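You operate a simulated robot arm through the tools that you are given. There is no shell and no other tool. Be economical: measure what you need, move in short steps, check, and stop when the job is done.

Carry out the task below with a simulated robot arm. There is one attempt and no reset: what you move stays moved.

JOB
Measure the sleeve by the caliper and put the seal carton of that size in the red parts tray.
Fine: use the caliper; put the sleeve back and leave the caliper shut. Set down upright: what you pick out.

Only the result counts: the job must be done as asked and must still hold three seconds after the hand-in. Knocking over, shifting, dropping, spilling or breaking anything else fails it. Lids that push on must go on centred and level and be pressed home; caps that screw on are set level and turned clockwise until they are tight.

ROBOT AND FRAMES
A 6-joint arm with a two-finger parallel gripper, fixed in place. Base frame: the origin is at the foot of the arm, x ahead of it, y to its left, z up; the work surface is at about z = 860. Units: mm, rad, N and s.
With the tool pointing down near the work surface it reaches from about 260 to 680 mm from the base axis. Its first joint turns from -1.152 to 1.152 rad. Payload 2.9 kg.
Tool frame: the origin (TCP) lies between the finger pads and is the grasp point; the fingertips stand 30 mm ahead of it; z points along the fingers, y is the line along which they close. The gripper opens to 110 mm. The fingers are 20 mm wide and 10 mm thick; the gripper's body (48 by 112 mm) begins 55 mm behind the TCP.
Orientation is told as [roll, pitch, yaw] about the base's x, y, z axes, in that order, counted from this pose: with the fingers straight down and closing along the base's y, the tool's x points along the base's -x, its y along +y and its z along -z.

CONTROLS
- The arm moves only by the tool nudge_tool. Its argument "motion" is a list of rows, each a list of 6 numbers: the shift along the base's x, y, z in units of 30 mm (1.0 is 30 mm), then the turn, a rotation vector about the base's x, y, z in units of 6 degrees (1.0 is 6 degrees). In form: [[tx, ty, tz, rx, ry, rz], ...]. A call has 1 to 12 rows; each row shifts and turns the commanded pose from where the row before left it. "grip" is the closure in counts, from 0 (fully open) to 255 (shut), set as the call begins (left out, the last holds). A call with a number of a shift or a turn outside -1 to 1 is refused whole. Rows are played at 5 a second. More than 50 mm and 0.15 rad between two rows, or a gripper value outside its range, and nothing of the call is played. Where a pose cannot be reached the arm comes as near as it can. A force on the tool above 60 N (or 10 N above the force at the start of the call, whichever is more), or a blocked arm, ends the call early, and 0.2 s more pass. Each finger travels about 108 mm/s and halts on what it meets, pressing with about 24 N; the grip force reading is that of the motor and also rises with nothing between the fingers. The clock runs only during rows and for 0.2 s after the last one: add rows that do not move to give the fingers time. The reply holds the time, the measured pose of the TCP, the force on the tool along the base axes, the opening and the grip force, in the units named above and with some noise, with the torque about the TCP (base axes, N m) and any sound that the robot's microphone picked up.
- Cameras (640 x 400 px; columns grow to the right, rows downward): "scene" is fixed at [84, 444, 1380.9]; the picture's right is [-0.67, -0.75, 0.00], its down [-0.46, 0.41, -0.79] and it looks along [0.59, -0.53, -0.61] (base axes); focal length 308 px, centre (320, 200). "wrist" rides on the gripper at [72, 17, -103] in the tool frame; the picture's right is [-0.23, 0.97, 0.00], its down [-0.76, -0.18, -0.62] and it looks along [-0.61, -0.14, 0.78] (tool axes); focal length 222 px, centre (320, 200). There is no depth. A picture from a camera that has moved, and an enlarged one, comes with that camera's place and axes in the base frame and with its lens.
- grab_frame(camera): a new picture of that camera. The clock stands still meanwhile.
- close_up(camera, box): a new picture of the part [left, top, right, bottom] of that camera's present view, enlarged. The clock stands still meanwhile.
- close_job(): hands the job in; it is judged then, once.

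Work in short steps. Places have to be worked out from the pictures, the camera data and where the tool is seen: move nearer, look again, correct. Check each grasp and each placing, and mend what went wrong. You have 120 turns and 76 pictures in all, those below and enlarged ones among them. Open the gripper and draw the arm clear of the work before you hand the job in, unless the task says otherwise; then end with one line.

The tools are called after "Request:" as name(argument=value, ...) on one line, values as JSON. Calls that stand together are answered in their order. nudge_tool: Moves the arm, as the interface text tells. Its arguments: {"type":"object","properties":{"motion":{"type":"array","items":{"type":"array","items":{"type":"number"}}},"grip":{"type":"number"}},"required":["motion"]} The other tools are called the same way: grab_frame (camera) takes a picture; close_up (camera, box) takes an enlarged picture of a part of a camera's view; close_job () hands the job in.

At the start:

```text
clock: 0.0
tool_pos: [408.0, -303.9, 1120.7]
ee_rot: [0.001, -0.001, 0.0]
wrist_force: [-0.3, -0.7, -0.6]
moment: [-0.03, -0.01, 0.04]
finger_gap: 110.0
gripper_force: 0.0
```

scene: 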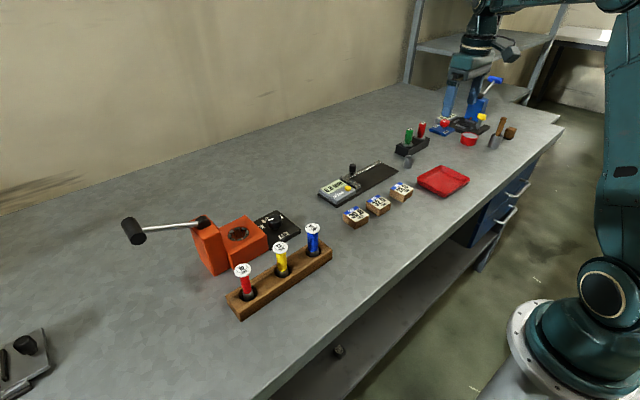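
wrist: 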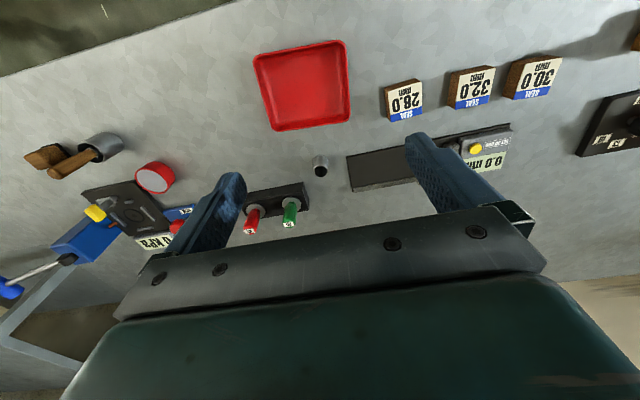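

The tray, three seal cartons (28, 32, 30), the caliper and a small grey sleeve are visible. I'll enlarge both views around the caliper and sleeve.

Request:
close_up(camera="scene", box=[310, 110, 480, 230])

Request:
close_up(camera="wrist", box=[230, 30, 590, 250])

```text
3.33 times, centred on (395, 170) of scene
camera zoom: at [84.0, 444.0, 1380.9], right [-0.67, -0.75, 0.0], down [-0.46, 0.41, -0.79], along [0.59, -0.53, -0.61], focal length 1027 px, centre (70, 300)
```

zoom: 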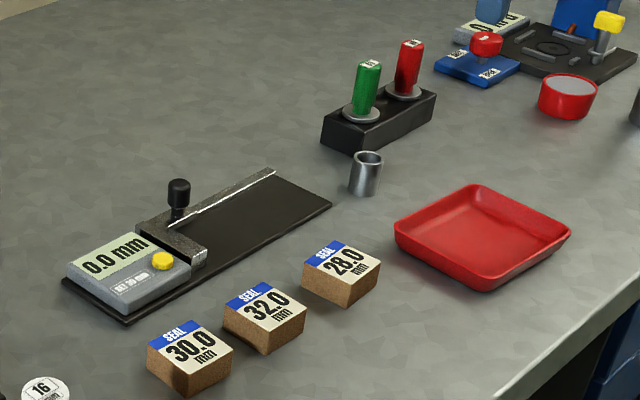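

```text
1.78 times, centred on (410, 140) of wrist
camera zoom: at [335.9, -288.0, 1223.3], right [0.23, 0.97, 0.0], down [0.76, -0.18, 0.62], along [0.61, -0.14, -0.78], focal length 395 px, centre (160, 307)
```

zoom: 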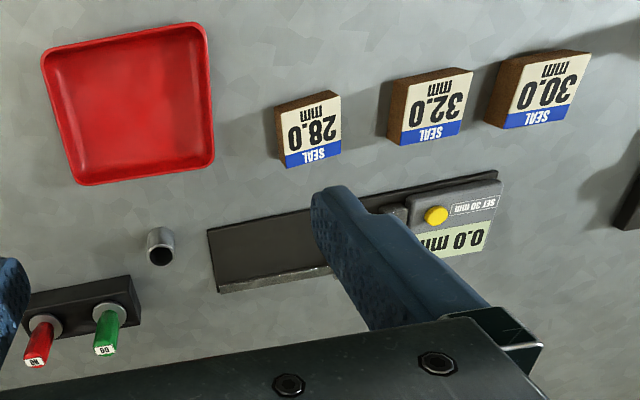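

I place the caliper plate at about x 531–615, y −20 to −300, and the sleeve near (527, −338). I'll shift the wrist camera in front of the caliper for a better look.

Request:
nudge_tool(motion=[[-0.3, 1, -0.5, 0, 0, 0], [-0.3, 1, -0.5, 0, 0, 0], [-0.3, 1, -0.5, 0, 0, 0], [-0.3, 1, -0.5, 0, 0, 0], [0, 0.7, 0, 0, 0, 0]], grip=0)

Request:
grab_frame(camera="wrist")

```text
clock: 1.2
tool_pos: [371.5, -161.6, 1061.3]
ee_rot: [0.0, 0.001, 0.001]
wrist_force: [-0.1, 0.0, 1.3]
moment: [0.0, 0.01, 0.0]
finger_gap: 110.0
gripper_force: 0.1
```

```text
71 pictures are left
camera wrist: at [299.3, -146.0, 1163.9], right [0.23, 0.97, 0.0], down [0.76, -0.18, 0.62], along [0.61, -0.14, -0.78], focal length 222 px, centre (320, 200)
```

wrist: 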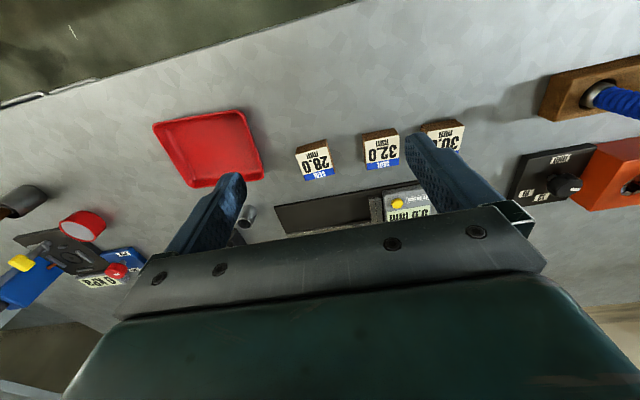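

The image is upside-down, with rows growing toward +x, so moving the tool further out in x brings the caliper into view.

Request:
nudge_tool(motion=[[1, 0, -0.3, 0, 0, 0], [1, 0.3, -0.3, 0, 0, 0], [1, 0.3, -0.3, 0, 0, 0], [0.7, 0.4, -0.3, 0, 0, 0]])

Request:
grab_frame(camera="wrist")

Request:
close_up(camera="wrist", box=[180, 40, 500, 240])

```text
clock: 2.2
tool_pos: [481.9, -135.5, 1025.5]
ee_rot: [0.0, -0.001, 0.0]
wrist_force: [0.5, -0.2, 0.1]
moment: [0.01, 0.02, -0.03]
finger_gap: 109.9
gripper_force: 0.1
```

```text
70 pictures are left
camera wrist: at [409.7, -118.3, 1127.5], right [0.23, 0.97, 0.0], down [0.76, -0.18, 0.62], along [0.61, -0.14, -0.78], focal length 222 px, centre (320, 200)
```

wrist: 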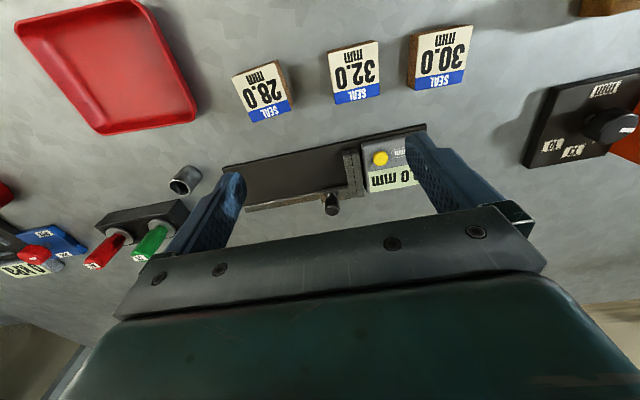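

```text
2.00 times, centred on (340, 140) of wrist
camera zoom: at [409.7, -118.3, 1127.5], right [0.23, 0.97, 0.0], down [0.76, -0.18, 0.62], along [0.61, -0.14, -0.78], focal length 444 px, centre (280, 320)
```

zoom: 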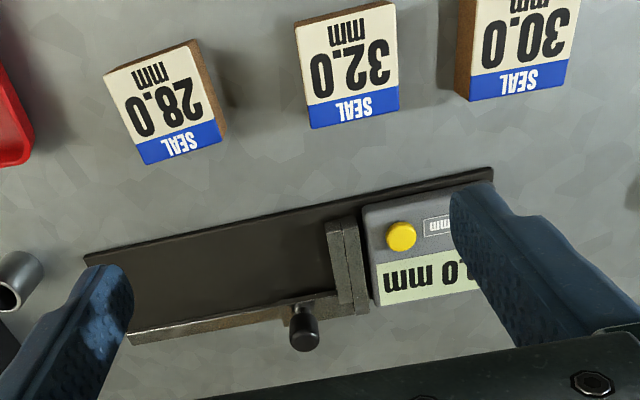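

Two jaws are shut, with the seam near y≈−105. The sliding jaw has an upright knob at about (595, −143, top ≈918), and the sleeve is near (532, −338). I'll narrow the gripper, go nearer above the knob and check.

Request:
nudge_tool(motion=[[1, -0.1, -0.3, 0, 0, 0], [1, -0.1, -0.3, 0, 0, 0], [1, -0.05, -0.3, 0, 0, 0], [0.5, 0, -0.3, 0, 0, 0], [0, 0, 0, 0, 0, 0]], grip=140)

Request:
grab_frame(camera="wrist")

Request:
close_up(camera="scene", box=[300, 110, 440, 220])

```text
clock: 3.4
tool_pos: [589.2, -142.9, 988.1]
ee_rot: [0.0, 0.0, 0.001]
wrist_force: [0.6, -0.9, 0.0]
moment: [0.0, 0.01, 0.0]
finger_gap: 49.6
gripper_force: 0.1
```

```text
68 pictures are left
camera wrist: at [516.2, -125.3, 1091.0], right [0.23, 0.97, 0.0], down [0.76, -0.18, 0.62], along [0.61, -0.14, -0.78], focal length 222 px, centre (320, 200)
```

wrist: 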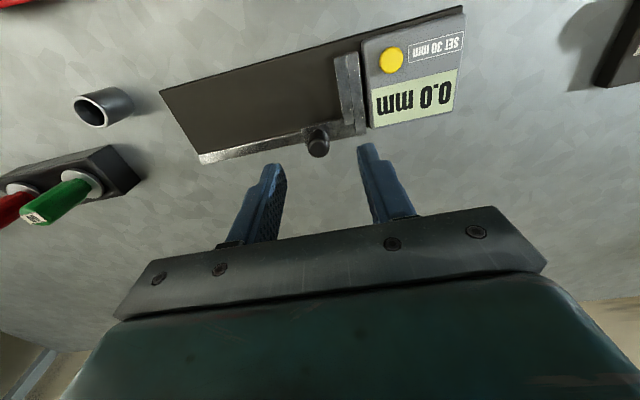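

```text
3.64 times, centred on (370, 165) of scene
camera zoom: at [84.0, 444.0, 1380.9], right [-0.67, -0.75, 0.0], down [-0.46, 0.41, -0.79], along [0.59, -0.53, -0.61], focal length 1120 px, centre (138, 327)
```

zoom: 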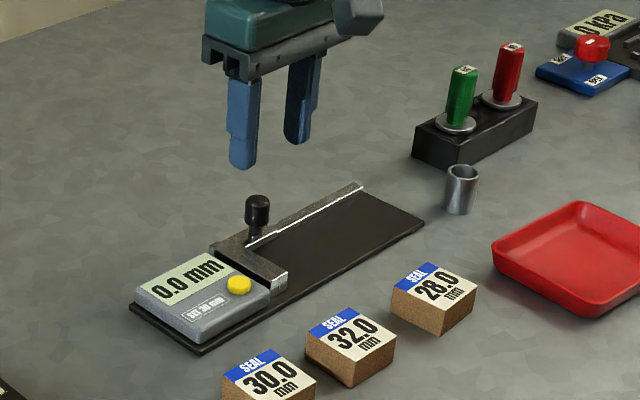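

The knob is at about (593, −143) with its top near z 917, and the fingers straddle it in y. I'll narrow to about 36 mm, come down to z≈924 and close on it.

Request:
nudge_tool(motion=[[0.1, 0, -0.7, 0, 0, 0], [0, 0, -0.7, 0, 0, 0], [0, 0, -0.7, 0, 0, 0], [0, 0, 0, 0, 0, 0]], grip=172)

Request:
close_up(camera="scene", box=[330, 120, 400, 200])

Request:
grab_frame(camera="wrist")

```text
clock: 4.4
tool_pos: [590.8, -141.8, 924.8]
ee_rot: [-0.001, 0.001, 0.001]
wrist_force: [1.0, 0.0, -0.4]
moment: [0.02, 0.01, -0.01]
finger_gap: 35.6
gripper_force: 0.0
```

```text
5.00 times, centred on (365, 160) of scene
camera zoom: at [84.0, 444.0, 1380.9], right [-0.67, -0.75, 0.0], down [-0.46, 0.41, -0.79], along [0.59, -0.53, -0.61], focal length 1540 px, centre (95, 400)
```

zoom: 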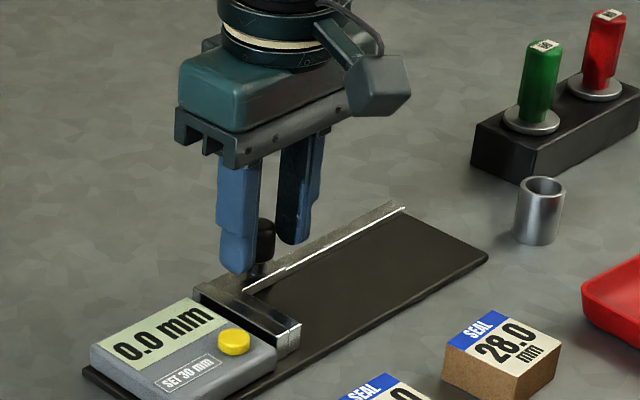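

```text
65 pictures are left
camera wrist: at [518.9, -125.0, 1028.8], right [0.23, 0.97, 0.0], down [0.76, -0.18, 0.62], along [0.61, -0.14, -0.78], focal length 222 px, centre (320, 200)
```

wrist: 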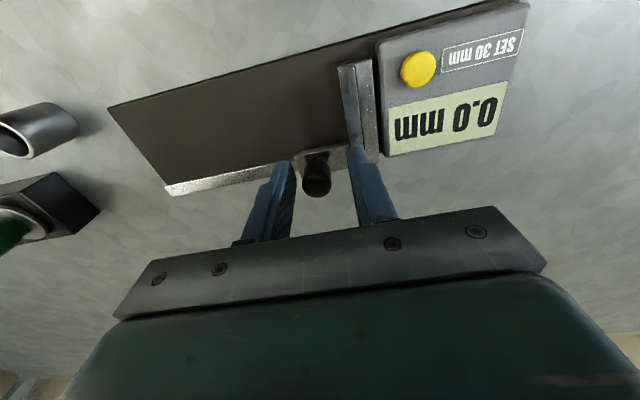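

The fingers straddle the knob cleanly. I'll close on it and slide the jaw a little toward −y first.

Request:
nudge_tool(motion=[[0, 0, 0, 0, 0, 0], [0, 0, 0, 0, 0, 0], [0, -0.3, 0, 0, 0, 0], [0, -0.4, 0, 0, 0, 0], [0, 0, 0, 0, 0, 0]], grip=255)

Request:
grab_frame(camera="wrist")

```text
clock: 5.6
tool_pos: [591.7, -161.8, 925.5]
ee_rot: [-0.001, 0.0, 0.002]
wrist_force: [2.8, 1.7, 4.9]
moment: [-0.29, 1.05, 0.16]
finger_gap: 19.6
gripper_force: 44.9
```

```text
64 pictures are left
camera wrist: at [518.8, -145.2, 1028.9], right [0.22, 0.97, 0.0], down [0.76, -0.18, 0.62], along [0.61, -0.14, -0.78], focal length 222 px, centre (320, 200)
```

wrist: 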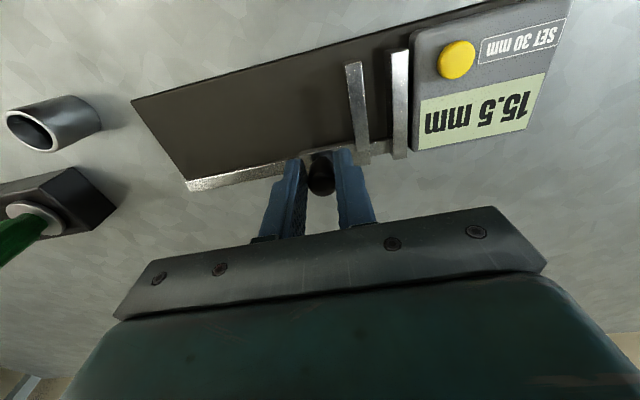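

The jaw slides and the display reads 15.5 after a move of about 20 mm. I'll check the scale by moving exactly 30 mm more.

Request:
nudge_tool(motion=[[0, -0.5, 0, 0, 0, 0], [0, -0.5, 0, 0, 0, 0], [0, 0, 0, 0, 0, 0]])

Request:
grab_frame(camera="wrist")

```text
clock: 6.4
tool_pos: [591.1, -194.3, 926.0]
ee_rot: [-0.002, 0.003, -0.002]
wrist_force: [-11.8, -0.8, 8.0]
moment: [-0.36, 0.12, -0.01]
finger_gap: 19.4
gripper_force: 45.5
```

```text
63 pictures are left
camera wrist: at [519.2, -176.6, 1029.0], right [0.23, 0.97, 0.0], down [0.76, -0.18, 0.62], along [0.6, -0.14, -0.78], focal length 222 px, centre (320, 200)
```

wrist: 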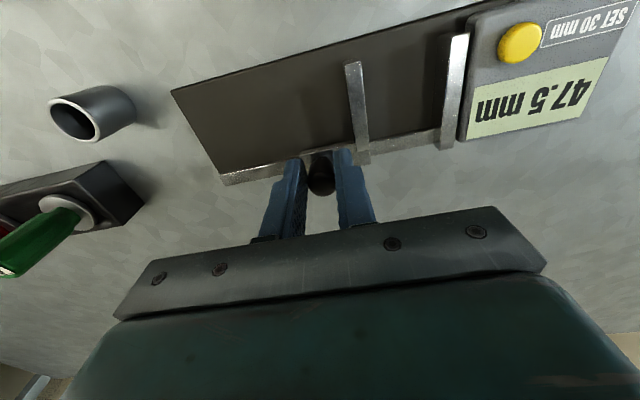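

Scale is about 1:1 with the tool motion, so the caliper is trustworthy. I'll open it further to roughly 80 mm and then release and lift.

Request:
nudge_tool(motion=[[0, -0.6, 0, 0, 0, 0], [0, -0.6, 0, 0, 0, 0], [0, 0, 0, 0, 0, 0]])

Request:
nudge_tool(motion=[[0, 0, 0, 0, 0, 0], [0, 0, 0.7, 0, 0, 0], [0, 0, 1, 0, 0, 0], [-0.5, 0, 0.5, 0, 0, 0], [-0.7, -0.5, 0, 0, 0, 0]], grip=170)

Request:
grab_frame(camera="wrist")

Request:
close_up(camera="scene", box=[310, 110, 450, 210])

```text
clock: 7.0
tool_pos: [592.0, -206.3, 926.5]
ee_rot: [0.01, 0.013, 0.035]
wrist_force: [-6.7, 8.3, 8.7]
moment: [-0.34, 0.89, 0.16]
finger_gap: 19.8
gripper_force: 44.9
stopped in row 2: the force on the tool passed its limit at 71 N (the readings are from after the stop); the commanded pose is now the measured one
```

```text
clock: 8.2
tool_pos: [556.3, -223.3, 991.2]
ee_rot: [0.01, 0.013, 0.03]
wrist_force: [-0.1, 0.5, -0.4]
moment: [-0.01, -0.02, 0.03]
finger_gap: 36.4
gripper_force: 0.0
```

```text
62 pictures are left
camera wrist: at [484.8, -210.6, 1094.5], right [0.2, 0.98, 0.01], down [0.77, -0.16, 0.61], along [0.6, -0.12, -0.79], focal length 222 px, centre (320, 200)
```

wrist: 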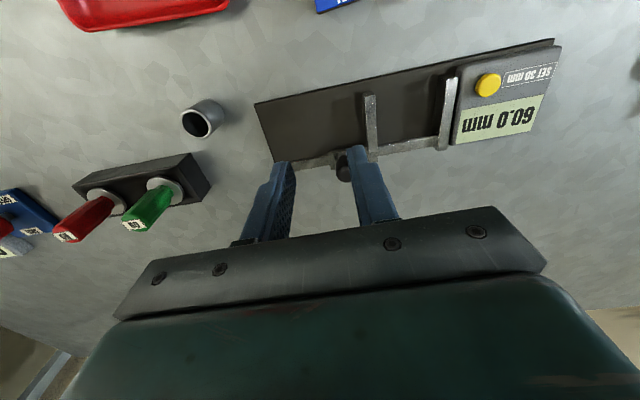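

```text
4.00 times, centred on (380, 160) of scene
camera zoom: at [84.0, 444.0, 1380.9], right [-0.67, -0.75, 0.0], down [-0.46, 0.41, -0.79], along [0.59, -0.53, -0.61], focal length 1232 px, centre (80, 360)
```

zoom: 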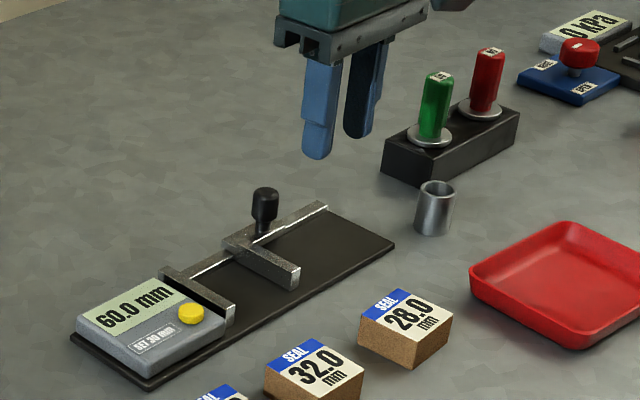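

The stop is at 60.0 mm opening, and the jaw and knob stayed upright. I'll correct the slight tilt, turn the gripper 90° so it closes along x, and move above the sleeve at (529, −335).

Request:
nudge_tool(motion=[[0, 0, 0.2, -0.1, -0.12, 0.7], [-0.08, -0.34, 0, 0, 0, 1], [-0.08, -0.34, 0, 0, 0, 1], [-0.08, -0.34, 0, 0, 0, 1], [-0.08, -0.34, 0, 0, 0, 1], [-0.08, -0.34, 0, 0, 0, 1], [-0.08, -0.34, 0, 0, 0, 1], [-0.08, -0.34, 0, 0, 0, 1], [-0.08, -0.34, 0, 0, 0, 1], [-0.08, -0.34, 0, 0, 0, 1], [-0.08, -0.34, 0, 0, 0, 1], [-0.08, -0.34, 0, 0, 0, 1]], grip=115)

Request:
nudge_tool(motion=[[0, 0, 0, 0, 0, 1], [0, 0, 0, 0, 0, 1], [0, 0, 0, 0, 0, 1], [0, 0, 0, 0, 0, 0]])

Request:
grab_frame(camera="wrist")

Request:
close_up(camera="scene", box=[350, 90, 450, 170])

```text
clock: 10.8
tool_pos: [530.5, -336.3, 997.5]
ee_rot: [-0.002, 0.0, 1.258]
wrist_force: [1.4, -0.3, -0.1]
moment: [0.03, 0.03, -0.04]
finger_gap: 60.4
gripper_force: 0.0
```

```text
clock: 11.8
tool_pos: [530.2, -336.4, 996.6]
ee_rot: [-0.002, 0.0, 1.573]
wrist_force: [0.2, 0.4, -0.4]
moment: [-0.02, 0.01, 0.04]
finger_gap: 60.4
gripper_force: 0.0
```

```text
60 pictures are left
camera wrist: at [513.9, -408.5, 1099.6], right [-0.97, 0.23, 0.0], down [0.18, 0.76, 0.62], along [0.14, 0.61, -0.78], focal length 222 px, centre (320, 200)
```

wrist: 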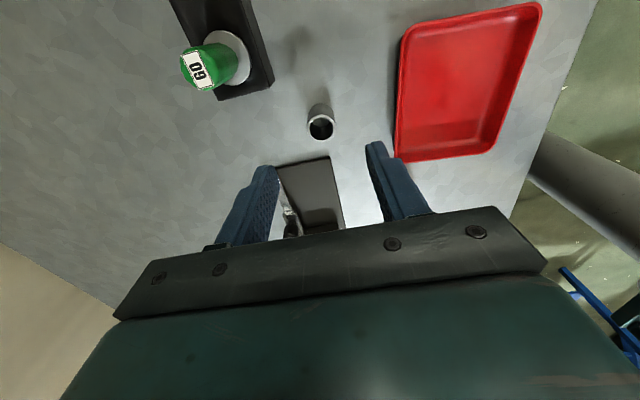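

```text
5.00 times, centred on (400, 130) of scene
camera zoom: at [84.0, 444.0, 1380.9], right [-0.67, -0.75, 0.0], down [-0.46, 0.41, -0.79], along [0.59, -0.53, -0.61], focal length 1540 px, centre (-80, 550)
```

zoom: 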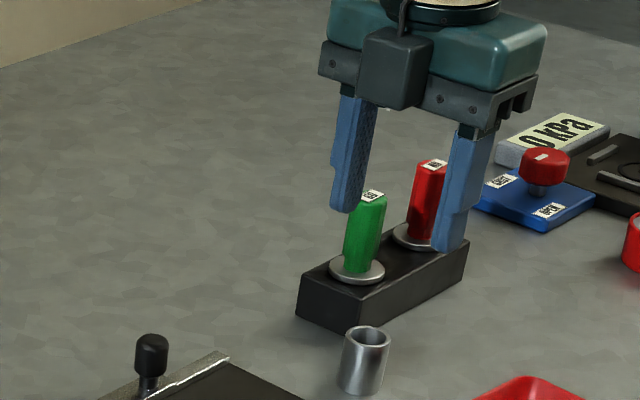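

The sleeve rim triangulates to (529, −335), directly under the tool, and the tray edge is clear at x≈454. I'll descend to z≈900.

Request:
nudge_tool(motion=[[0, 0.02, -0.8, 0, 0, 0], [0, 0, -0.8, 0, 0, 0], [0, 0, -0.8, 0, 0, 0], [0, 0, -0.8, 0, 0, 0], [0, 0, 0, 0, 0, 0]])

Request:
grab_frame(camera="wrist")

Request:
close_up(camera="scene", box=[370, 120, 450, 180])

```text
clock: 13.0
tool_pos: [531.4, -336.5, 901.5]
ee_rot: [-0.002, -0.001, 1.57]
wrist_force: [-0.8, 0.3, 0.6]
moment: [0.0, 0.04, 0.01]
finger_gap: 60.5
gripper_force: 0.0
```

```text
58 pictures are left
camera wrist: at [513.9, -409.0, 1004.2], right [-0.97, 0.23, 0.0], down [0.18, 0.76, 0.62], along [0.14, 0.61, -0.78], focal length 222 px, centre (320, 200)
```

wrist: 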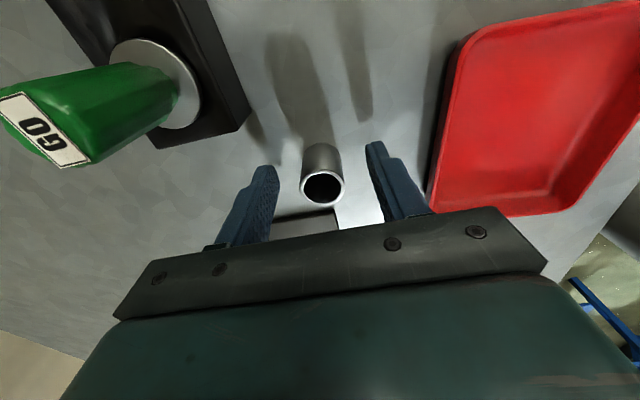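

```text
6.67 times, centred on (410, 150) of scene
camera zoom: at [84.0, 444.0, 1380.9], right [-0.67, -0.75, 0.0], down [-0.46, 0.41, -0.79], along [0.59, -0.53, -0.61], focal length 2054 px, centre (-280, 533)
```

zoom: 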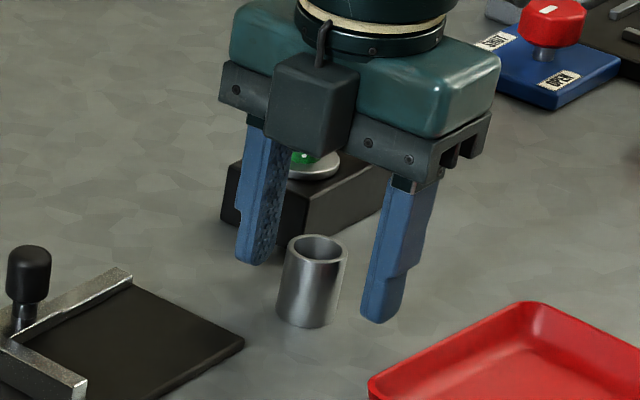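

The sleeve sits midway between the fingers, with its top at about z 898. I'll lower a few mm more and close on it; the finger gap will also give a cross-check of the diameter.

Request:
nudge_tool(motion=[[-0.06, 0.03, -0.13, 0, 0, 0], [0, 0, 0, 0, 0, 0], [0, 0, 0, 0, 0, 0]])

Request:
nudge_tool(motion=[[0, 0, 0, 0, 0, 0], [0, 0, 0, 0, 0, 0], [0, 0, 0, 0, 0, 0]], grip=255)

Request:
close_up(camera="scene", box=[370, 120, 450, 180])

```text
clock: 13.8
tool_pos: [528.3, -334.7, 896.1]
ee_rot: [-0.001, 0.0, 1.571]
wrist_force: [0.1, -0.4, 0.2]
moment: [0.01, 0.02, 0.02]
finger_gap: 60.6
gripper_force: 0.0
```

```text
clock: 14.6
tool_pos: [529.2, -335.2, 898.3]
ee_rot: [-0.003, -0.001, 1.57]
wrist_force: [-1.2, 0.5, 1.1]
moment: [-0.03, 0.01, 0.0]
finger_gap: 27.5
gripper_force: 23.6
```

```text
6.67 times, centred on (410, 150) of scene
camera zoom: at [84.0, 444.0, 1380.9], right [-0.67, -0.75, 0.0], down [-0.46, 0.41, -0.79], along [0.59, -0.53, -0.61], focal length 2054 px, centre (-280, 533)
```

zoom: 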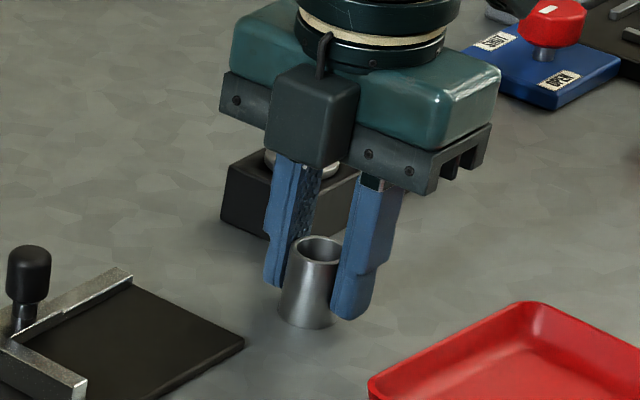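

The gripper holds the sleeve; the gap of about 27.5 mm hints at 28. I'll lift 60 mm and carry it to above the open jaws at (562, −132).

Request:
nudge_tool(motion=[[0, 0, 0.6, 0, 0, 0], [0, 0, 0.8, 0, 0, 0], [0, 0, 0.6, 0, 0, 0], [0.157, 0.967, 0, 0, 0, 0], [0.157, 0.967, 0, 0, 0, 0], [0.157, 0.967, 0, 0, 0, 0], [0.157, 0.967, 0, 0, 0, 0], [0.157, 0.967, 0, 0, 0, 0], [0.157, 0.967, 0, 0, 0, 0], [0.157, 0.967, 0, 0, 0, 0], [0, 0, 0, 0, 0, 0]])

Request:
grab_frame(camera="wrist")

Request:
close_up(camera="scene", box=[310, 130, 410, 210])

```text
clock: 17.0
tool_pos: [560.9, -130.6, 956.8]
ee_rot: [-0.001, 0.001, 1.573]
wrist_force: [0.2, 0.6, -0.1]
moment: [0.0, -0.03, 0.03]
finger_gap: 0.1
gripper_force: 23.7
```

```text
55 pictures are left
camera wrist: at [543.9, -203.2, 1059.6], right [-0.97, 0.23, 0.0], down [0.18, 0.76, 0.62], along [0.14, 0.61, -0.78], focal length 222 px, centre (320, 200)
```

wrist: 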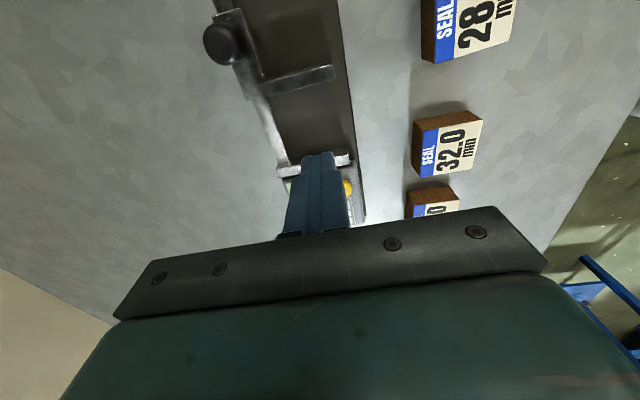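

```text
5.00 times, centred on (360, 170) of scene
camera zoom: at [84.0, 444.0, 1380.9], right [-0.67, -0.75, 0.0], down [-0.46, 0.41, -0.79], along [0.59, -0.53, -0.61], focal length 1540 px, centre (120, 350)
```

zoom: 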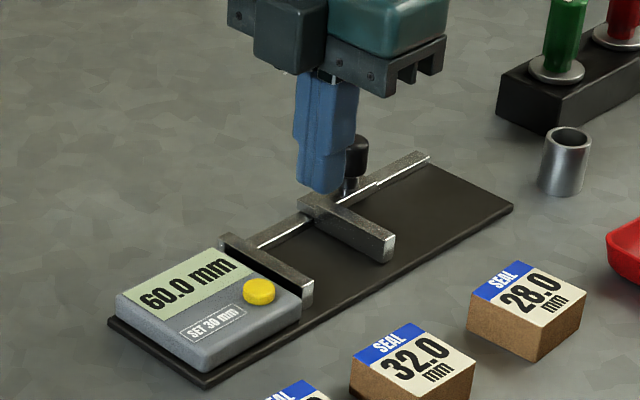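

The fingers are fully shut: the sleeve slipped out as I lifted and still stands upright in its place. I'll go back above it, re-measure its position and try a better grip.

Request:
nudge_tool(motion=[[-0.157, -0.967, 0, 0, 0, 0], [-0.157, -0.967, 0, 0, 0, 0], [-0.157, -0.967, 0, 0, 0, 0], [-0.157, -0.967, 0, 0, 0, 0], [-0.157, -0.967, 0, 0, 0, 0], [-0.157, -0.967, 0, 0, 0, 0], [-0.157, -0.967, 0, 0, 0, 0], [0, 0, 0, 0, 0, 0]], grip=115)

Request:
close_up(camera="wrist", box=[220, 80, 420, 220])

Request:
close_up(camera="scene", box=[380, 130, 440, 180])

```text
clock: 18.8
tool_pos: [527.1, -333.0, 955.8]
ee_rot: [0.001, -0.001, 1.569]
wrist_force: [0.6, 0.8, -0.2]
moment: [0.01, 0.0, 0.03]
finger_gap: 60.2
gripper_force: 0.1
```

```text
2.86 times, centred on (320, 150) of wrist
camera zoom: at [510.5, -406.3, 1058.9], right [-0.97, 0.23, 0.0], down [0.18, 0.76, 0.62], along [0.14, 0.61, -0.78], focal length 635 px, centre (320, 343)
```

zoom: 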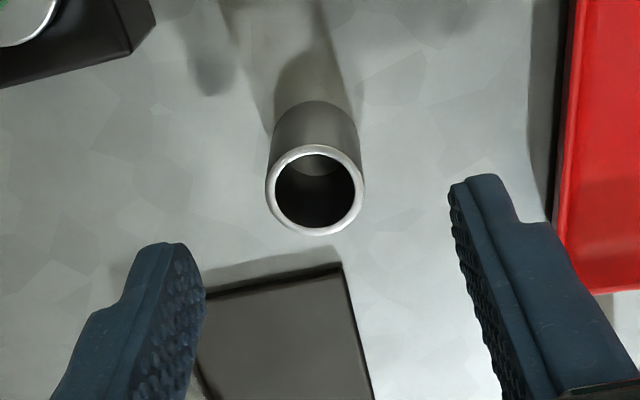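

```text
8.00 times, centred on (410, 155) of scene
camera zoom: at [84.0, 444.0, 1380.9], right [-0.67, -0.75, 0.0], down [-0.46, 0.41, -0.79], along [0.59, -0.53, -0.61], focal length 2465 px, centre (-400, 560)
```

zoom: 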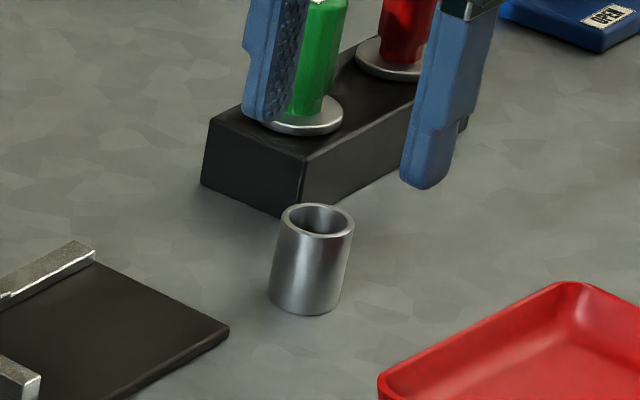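

The sleeve stands upright at about (528, −332.5), top z≈895. I'll go lower this time (TCP ≈ 892), close, and let it settle.

Request:
nudge_tool(motion=[[0, 0.03, -0.7, 0, 0, 0], [0, 0, -0.7, 0, 0, 0], [0, 0, -0.7, 0, 0, 0], [0, 0, 0, 0, 0, 0]])

Request:
nudge_tool(motion=[[0, 0, 0, 0, 0, 0], [0, 0, 0, 0, 0, 0], [0, 0, 0, 0, 0, 0], [0, 0, 0, 0, 0, 0], [0, 0, 0, 0, 0, 0]], grip=255)

Request:
nudge_tool(motion=[[0, 0, 0.1, 0, 0, 0], [0, 0, 0.1, 0, 0, 0], [0, 0, 0, 0, 0, 0]])

Request:
close_up(camera="wrist", box=[220, 80, 420, 220])

Request:
close_up(camera="scene", box=[380, 130, 440, 180])

```text
clock: 19.8
tool_pos: [529.1, -333.4, 893.6]
ee_rot: [-0.003, 0.001, 1.571]
wrist_force: [-0.5, -0.2, 0.2]
moment: [-0.02, 0.01, 0.02]
finger_gap: 60.4
gripper_force: 0.0
```

```text
clock: 21.0
tool_pos: [528.6, -333.2, 894.8]
ee_rot: [-0.001, 0.001, 1.572]
wrist_force: [-0.8, -0.6, -0.9]
moment: [0.0, 0.0, 0.01]
finger_gap: 27.3
gripper_force: 24.1
```

```text
clock: 21.8
tool_pos: [529.6, -334.7, 900.5]
ee_rot: [-0.001, 0.001, 1.57]
wrist_force: [0.3, 0.5, -1.1]
moment: [0.03, 0.02, 0.02]
finger_gap: 27.3
gripper_force: 24.3
```

```text
2.86 times, centred on (320, 150) of wrist
camera zoom: at [511.8, -405.8, 1002.8], right [-0.97, 0.23, 0.0], down [0.18, 0.76, 0.62], along [0.14, 0.61, -0.78], focal length 635 px, centre (320, 343)
```

zoom: 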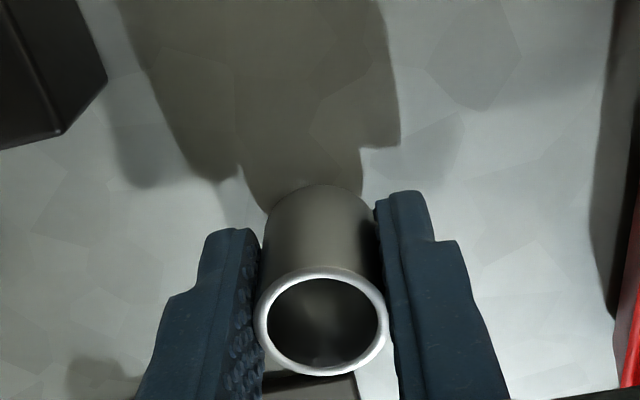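

```text
8.00 times, centred on (410, 155) of scene
camera zoom: at [84.0, 444.0, 1380.9], right [-0.67, -0.75, 0.0], down [-0.46, 0.41, -0.79], along [0.59, -0.53, -0.61], focal length 2465 px, centre (-400, 560)
```

zoom: 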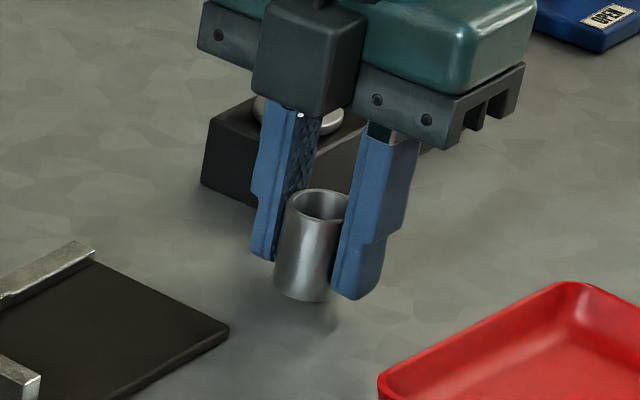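

This time the sleeve is held and rises with the fingers. I'll lift gently in small rows and check that the gap stays.

Request:
nudge_tool(motion=[[0, 0, 0.2, 0, 0, 0], [0, 0, 0.3, 0, 0, 0], [0, 0, 0.3, 0, 0, 0], [0, 0, 0.3, 0, 0, 0], [0, 0, 0.3, 0, 0, 0], [0, 0, 0.1, 0, 0, 0], [0, 0, 0, 0, 0, 0]])

Request:
close_up(camera="scene", box=[380, 120, 440, 170])

```text
clock: 23.4
tool_pos: [529.3, -333.3, 945.5]
ee_rot: [-0.001, -0.001, 1.572]
wrist_force: [-0.4, -0.4, -1.6]
moment: [0.05, 0.03, 0.01]
finger_gap: 27.5
gripper_force: 23.8
```

```text
8.00 times, centred on (410, 145) of scene
camera zoom: at [84.0, 444.0, 1380.9], right [-0.67, -0.75, 0.0], down [-0.46, 0.41, -0.79], along [0.59, -0.53, -0.61], focal length 2465 px, centre (-400, 640)
```

zoom: 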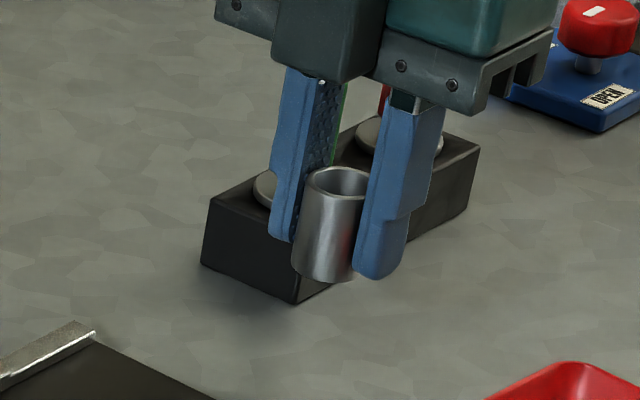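

It is held firmly. Carrying it smoothly to above the gap, at about (562, −133).

Request:
nudge_tool(motion=[[0.09, 0.3, 0, 0, 0, 0], [0.09, 0.6, 0, 0, 0, 0], [0.09, 0.6, 0, 0, 0, 0], [0.09, 0.6, 0, 0, 0, 0], [0.09, 0.6, 0, 0, 0, 0], [0.09, 0.6, 0, 0, 0, 0], [0.09, 0.6, 0, 0, 0, 0], [0.09, 0.6, 0, 0, 0, 0], [0.09, 0.6, 0, 0, 0, 0], [0.09, 0.6, 0, 0, 0, 0], [0.09, 0.6, 0, 0, 0, 0], [0.09, 0.3, 0, 0, 0, 0]])

Request:
nudge_tool(motion=[[0, 0.1, 0, 0, 0, 0], [0, 0, 0, 0, 0, 0]])

Request:
grab_frame(camera="wrist")

Request:
close_up(camera="scene", box=[320, 130, 400, 200])

```text
clock: 26.0
tool_pos: [561.3, -134.4, 944.1]
ee_rot: [-0.002, 0.002, 1.57]
wrist_force: [-0.3, -0.2, -1.0]
moment: [0.0, -0.02, -0.04]
finger_gap: 27.1
gripper_force: 23.9
```

```text
clock: 26.6
tool_pos: [560.3, -132.5, 944.9]
ee_rot: [-0.002, -0.001, 1.57]
wrist_force: [0.2, -0.1, -0.5]
moment: [-0.03, 0.02, -0.01]
finger_gap: 27.4
gripper_force: 23.8
```

```text
48 pictures are left
camera wrist: at [544.4, -204.6, 1047.1], right [-0.97, 0.23, 0.0], down [0.18, 0.76, 0.62], along [0.14, 0.61, -0.78], focal length 222 px, centre (320, 200)
```

wrist: 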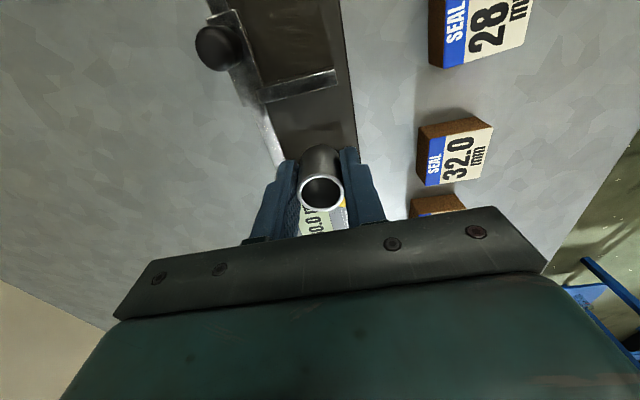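

```text
5.71 times, centred on (360, 165) of scene
camera zoom: at [84.0, 444.0, 1380.9], right [-0.67, -0.75, 0.0], down [-0.46, 0.41, -0.79], along [0.59, -0.53, -0.61], focal length 1761 px, centre (91, 400)
```

zoom: 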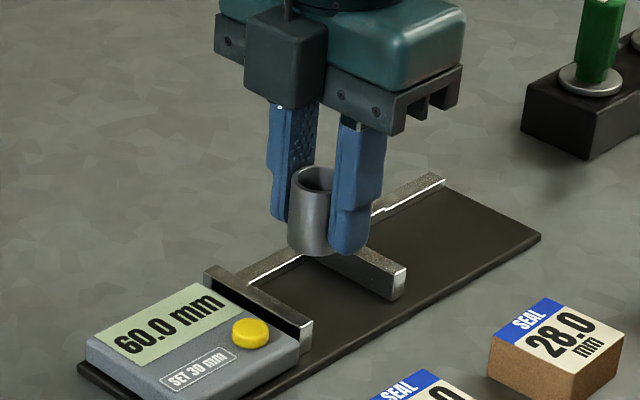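

Clearances look fine: the fixed jaw face is at y≈−111 and the moving one at ≈−169. I'll lower the sleeve gently to just above the plate.

Request:
nudge_tool(motion=[[0, -0.06, -0.3, 0, 0, 0], [0, 0, -0.3, 0, 0, 0], [0, 0, -0.3, 0, 0, 0], [0, 0, -0.3, 0, 0, 0], [0, 0, -0.1, 0, 0, 0], [0, 0, 0, 0, 0, 0]])

Request:
close_up(camera="scene", box=[320, 130, 400, 200])

```text
clock: 28.0
tool_pos: [561.3, -132.8, 906.3]
ee_rot: [-0.001, -0.001, 1.571]
wrist_force: [-0.6, 0.5, -1.4]
moment: [0.0, 0.03, -0.04]
finger_gap: 27.3
gripper_force: 24.2
```

```text
5.71 times, centred on (360, 165) of scene
camera zoom: at [84.0, 444.0, 1380.9], right [-0.67, -0.75, 0.0], down [-0.46, 0.41, -0.79], along [0.59, -0.53, -0.61], focal length 1761 px, centre (91, 400)
```

zoom: 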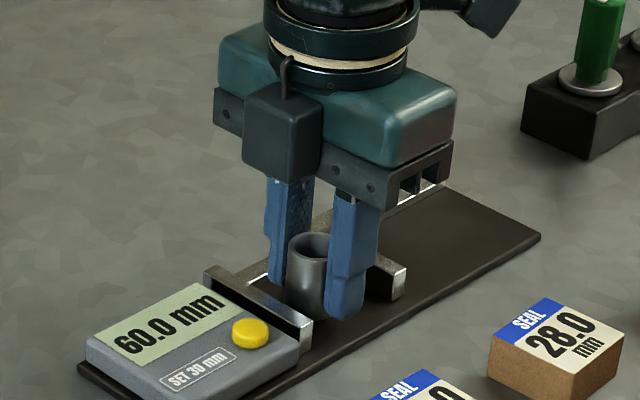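

Sleeve bottom is about 6–8 mm above the plate. I'll step down a few mm at a time and watch the vertical force.

Request:
nudge_tool(motion=[[0, 0, -0.08, 0, 0, 0], [0, 0, -0.08, 0, 0, 0], [0, 0, 0, 0, 0, 0]])

Request:
nudge_tool(motion=[[0, 0, -0.06, 0, 0, 0], [0, 0, 0, 0, 0, 0]])

```text
clock: 28.8
tool_pos: [560.5, -133.6, 900.2]
ee_rot: [0.001, 0.0, 1.572]
wrist_force: [-0.6, -0.2, -0.3]
moment: [0.0, 0.01, -0.04]
finger_gap: 27.3
gripper_force: 23.9
```

```text
clock: 29.4
tool_pos: [559.9, -132.3, 900.0]
ee_rot: [-0.002, -0.001, 1.572]
wrist_force: [-3.6, 0.9, 8.9]
moment: [0.03, 0.14, 0.02]
finger_gap: 27.5
gripper_force: 24.1
```

Contact felt (Fz ≈ 9 N), so the sleeve sits on the plate. I'll open a little and lift straight up.

Request:
nudge_tool(motion=[[0, 0, 0, 0, 0, 0], [0, 0, 0, 0, 0, 0], [0, 0, 0.4, 0, 0, 0], [0, 0, 0.7, 0, 0, 0], [0, 0, 0.7, 0, 0, 0], [0, 0, 0.7, 0, 0, 0]], grip=163)

Request:
close_up(camera="scene", box=[320, 130, 400, 200])

Request:
grab_frame(camera="wrist")

```text
clock: 30.8
tool_pos: [560.5, -132.0, 974.7]
ee_rot: [-0.002, 0.0, 1.571]
wrist_force: [-0.3, -0.1, -0.8]
moment: [-0.01, 0.0, 0.02]
finger_gap: 39.5
gripper_force: 0.0
```

```text
5.71 times, centred on (360, 165) of scene
camera zoom: at [84.0, 444.0, 1380.9], right [-0.67, -0.75, 0.0], down [-0.46, 0.41, -0.79], along [0.59, -0.53, -0.61], focal length 1761 px, centre (91, 400)
```

zoom: 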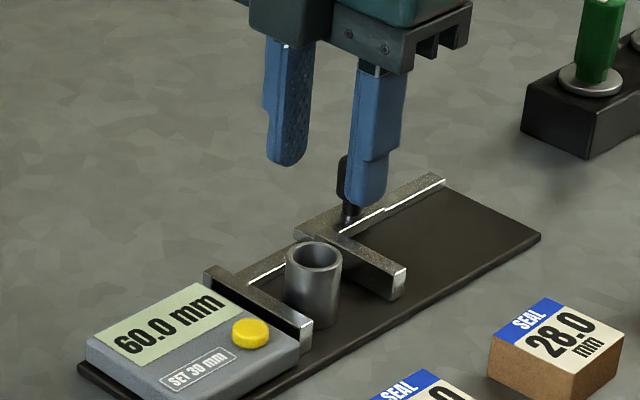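

```text
44 pictures are left
camera wrist: at [544.1, -205.4, 1076.7], right [-0.97, 0.23, 0.0], down [0.18, 0.76, 0.62], along [0.14, 0.61, -0.78], focal length 222 px, centre (320, 200)
```

wrist: 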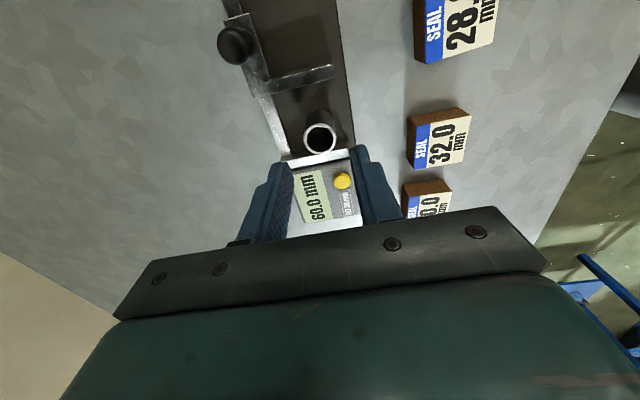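

The sleeve stands upright between the jaws. Now I'll shut the fingers, go behind the knob at (593, −232) and come down to push the jaw toward +y.

Request:
nudge_tool(motion=[[0.27, -0.85, 0, 0, 0, 0], [0.27, -0.85, 0, 0, 0, 0], [0.27, -0.85, 0, 0, 0, 0], [0.27, -0.85, 0, 0, 0, 0], [0, 0, -0.5, 0, 0, 0], [0, 0, -0.6, 0, 0, 0], [0, 0, -0.65, 0, 0, 0], [0, 0, 0, 0, 0, 0]], grip=255)

Request:
grab_frame(camera="wrist")

Request:
close_up(camera="scene", box=[320, 130, 400, 200])

```text
clock: 32.6
tool_pos: [592.8, -235.7, 920.4]
ee_rot: [-0.002, 0.0, 1.57]
wrist_force: [-0.7, -0.2, -0.2]
moment: [0.0, 0.02, 0.0]
finger_gap: 0.0
gripper_force: 24.0
```

```text
43 pictures are left
camera wrist: at [576.5, -307.8, 1022.6], right [-0.97, 0.23, 0.0], down [0.18, 0.76, 0.62], along [0.14, 0.61, -0.78], focal length 222 px, centre (320, 200)
```

wrist: 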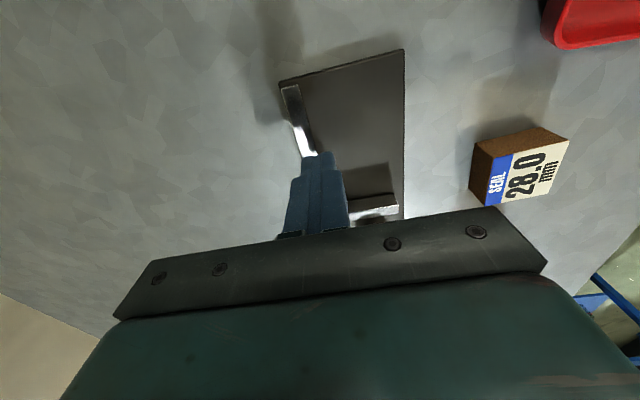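

```text
5.71 times, centred on (360, 165) of scene
camera zoom: at [84.0, 444.0, 1380.9], right [-0.67, -0.75, 0.0], down [-0.46, 0.41, -0.79], along [0.59, -0.53, -0.61], focal length 1761 px, centre (91, 400)
```

zoom: 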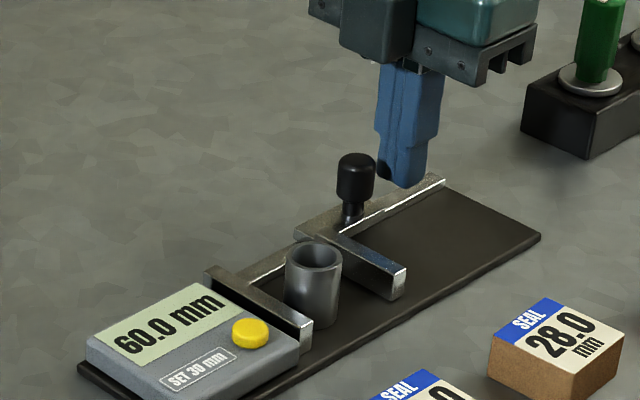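

Fingers are aligned behind the knob. I'll push +y gently, about 36 mm.

Request:
nudge_tool(motion=[[0, 0.2, 0, 0, 0, 0], [0, 0.15, 0, 0, 0, 0], [0, 0.15, 0, 0, 0, 0], [0, 0.15, 0, 0, 0, 0], [0, 0.15, 0, 0, 0, 0], [0, 0.15, 0, 0, 0, 0], [0, 0.15, 0, 0, 0, 0], [0, 0.1, 0, 0, 0, 0], [0, 0, 0, 0, 0, 0]])

Request:
close_up(camera="scene", box=[320, 130, 400, 200])

```text
clock: 34.6
tool_pos: [593.2, -199.9, 921.2]
ee_rot: [-0.002, 0.0, 1.57]
wrist_force: [-0.4, -0.4, 0.6]
moment: [-0.01, 0.02, -0.03]
finger_gap: 0.0
gripper_force: 24.4
```

```text
5.71 times, centred on (360, 165) of scene
camera zoom: at [84.0, 444.0, 1380.9], right [-0.67, -0.75, 0.0], down [-0.46, 0.41, -0.79], along [0.59, -0.53, -0.61], focal length 1761 px, centre (91, 400)
```

zoom: 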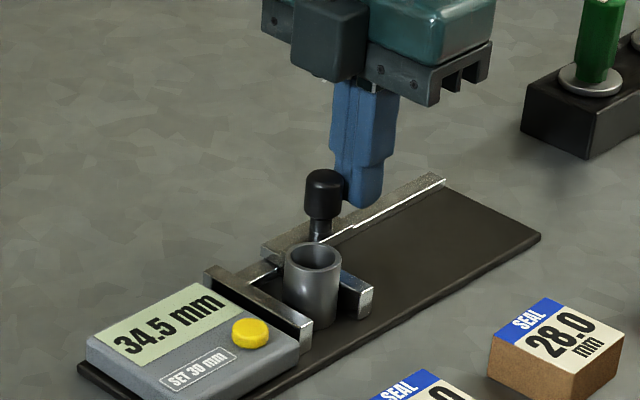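

Reading 34.5 now, with the jaw nearing the sleeve. I'll continue in 2 mm steps until resistance.

Request:
nudge_tool(motion=[[0, 0.06, 0, 0, 0, 0], [0, 0.06, 0, 0, 0, 0], [0, 0.05, 0, 0, 0, 0], [0, 0, 0, 0, 0, 0]])

Request:
close_up(camera="scene", box=[320, 130, 400, 200])

```text
clock: 35.6
tool_pos: [593.8, -193.7, 922.1]
ee_rot: [-0.003, 0.001, 1.57]
wrist_force: [0.5, -1.2, -0.1]
moment: [-0.07, -0.01, -0.02]
finger_gap: 0.0
gripper_force: 23.9
```

```text
5.71 times, centred on (360, 165) of scene
camera zoom: at [84.0, 444.0, 1380.9], right [-0.67, -0.75, 0.0], down [-0.46, 0.41, -0.79], along [0.59, -0.53, -0.61], focal length 1761 px, centre (91, 400)
```

zoom: 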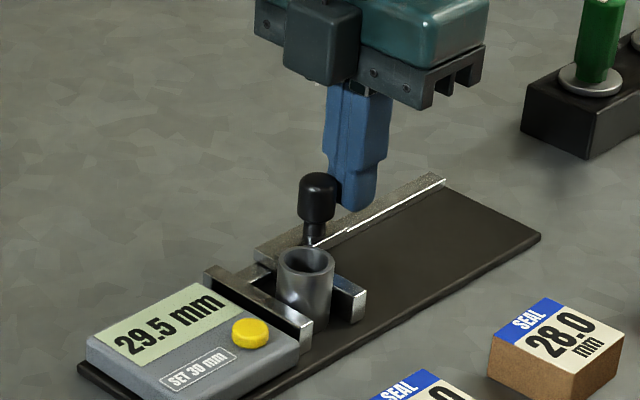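

29.5 mm with almost no resistance yet; continuing in 1 mm steps.

Request:
nudge_tool(motion=[[0, 0.035, 0, 0, 0, 0], [0, 0.035, 0, 0, 0, 0], [0, 0, 0, 0, 0, 0]])

Request:
nudge_tool(motion=[[0, 0.03, 0, 0, 0, 0], [0, 0.03, 0, 0, 0, 0], [0, 0, 0, 0, 0, 0]])

Request:
close_up(camera="scene", box=[320, 140, 380, 190])

```text
clock: 36.4
tool_pos: [593.8, -192.3, 922.1]
ee_rot: [-0.001, 0.0, 1.569]
wrist_force: [-0.4, -3.6, -0.3]
moment: [-0.1, -0.04, 0.02]
finger_gap: 0.3
gripper_force: 24.2
```

```text
clock: 37.2
tool_pos: [593.8, -193.5, 922.4]
ee_rot: [-0.001, 0.001, 1.564]
wrist_force: [0.7, -19.6, -2.0]
moment: [-0.44, -0.12, -0.07]
finger_gap: 0.0
gripper_force: 24.1
```

```text
8.00 times, centred on (350, 165) of scene
camera zoom: at [84.1, 443.5, 1381.0], right [-0.67, -0.75, 0.0], down [-0.46, 0.41, -0.79], along [0.59, -0.53, -0.61], focal length 2465 px, centre (80, 480)
```

zoom: 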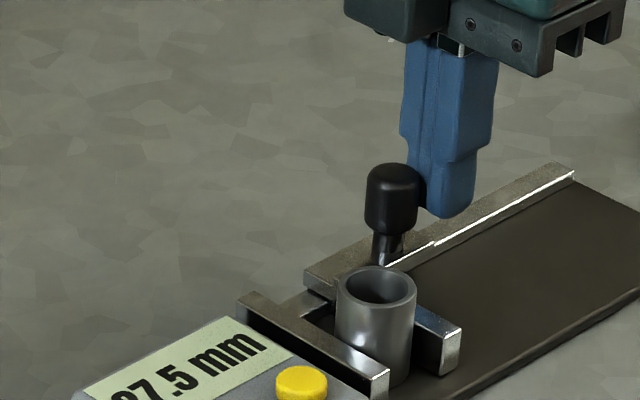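

The jaw presses on the sleeve (about 20 N). Let me read the full display.

Request:
close_up(camera="scene", box=[310, 160, 370, 210])

Request:
grab_frame(camera="wrist")

```text
8.00 times, centred on (340, 185) of scene
camera zoom: at [84.1, 443.5, 1381.0], right [-0.67, -0.75, 0.0], down [-0.46, 0.41, -0.79], along [0.59, -0.53, -0.61], focal length 2465 px, centre (160, 320)
```

zoom: 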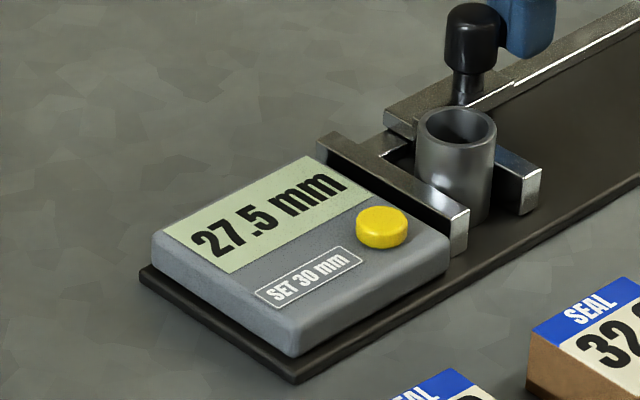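

```text
37 pictures are left
camera wrist: at [576.4, -265.1, 1024.3], right [-0.97, 0.23, 0.0], down [0.18, 0.76, 0.62], along [0.15, 0.61, -0.78], focal length 222 px, centre (320, 200)
```

wrist: 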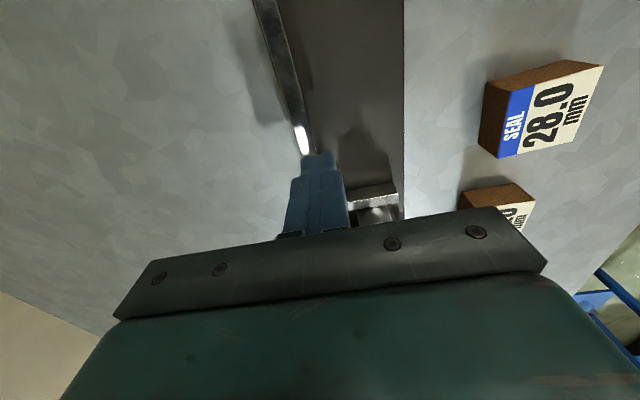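

The display reads 27.5 mm under contact, and the gripper gap was about 27.4, so the nearest carton is 28.0. Now I'll back off, hop over the knob and push the jaw open from the other side.

Request:
nudge_tool(motion=[[0, -0.3, 0, 0, 0, 0], [0, 0, 0.6, 0, 0, 0], [0, 0, 0.8, 0, 0, 0], [0, 0, 0.4, 0, 0, 0], [0, 0.6, 0, 0, 0, 0], [0, 0.6, 0, 0, 0, 0], [0, 0.4, 0, 0, 0, 0], [0, 0, 0, 0, 0, 0]])

Request:
grab_frame(camera="wrist")

```text
clock: 39.0
tool_pos: [593.0, -150.2, 976.1]
ee_rot: [-0.002, 0.002, 1.57]
wrist_force: [-0.1, 0.0, 0.3]
moment: [-0.04, 0.02, -0.02]
finger_gap: 0.1
gripper_force: 23.6
```

```text
36 pictures are left
camera wrist: at [577.2, -223.2, 1078.7], right [-0.97, 0.23, 0.0], down [0.18, 0.76, 0.62], along [0.14, 0.61, -0.78], focal length 222 px, centre (320, 200)
```

wrist: 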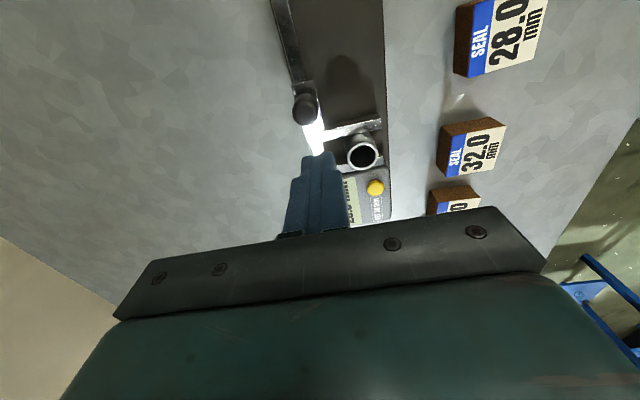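

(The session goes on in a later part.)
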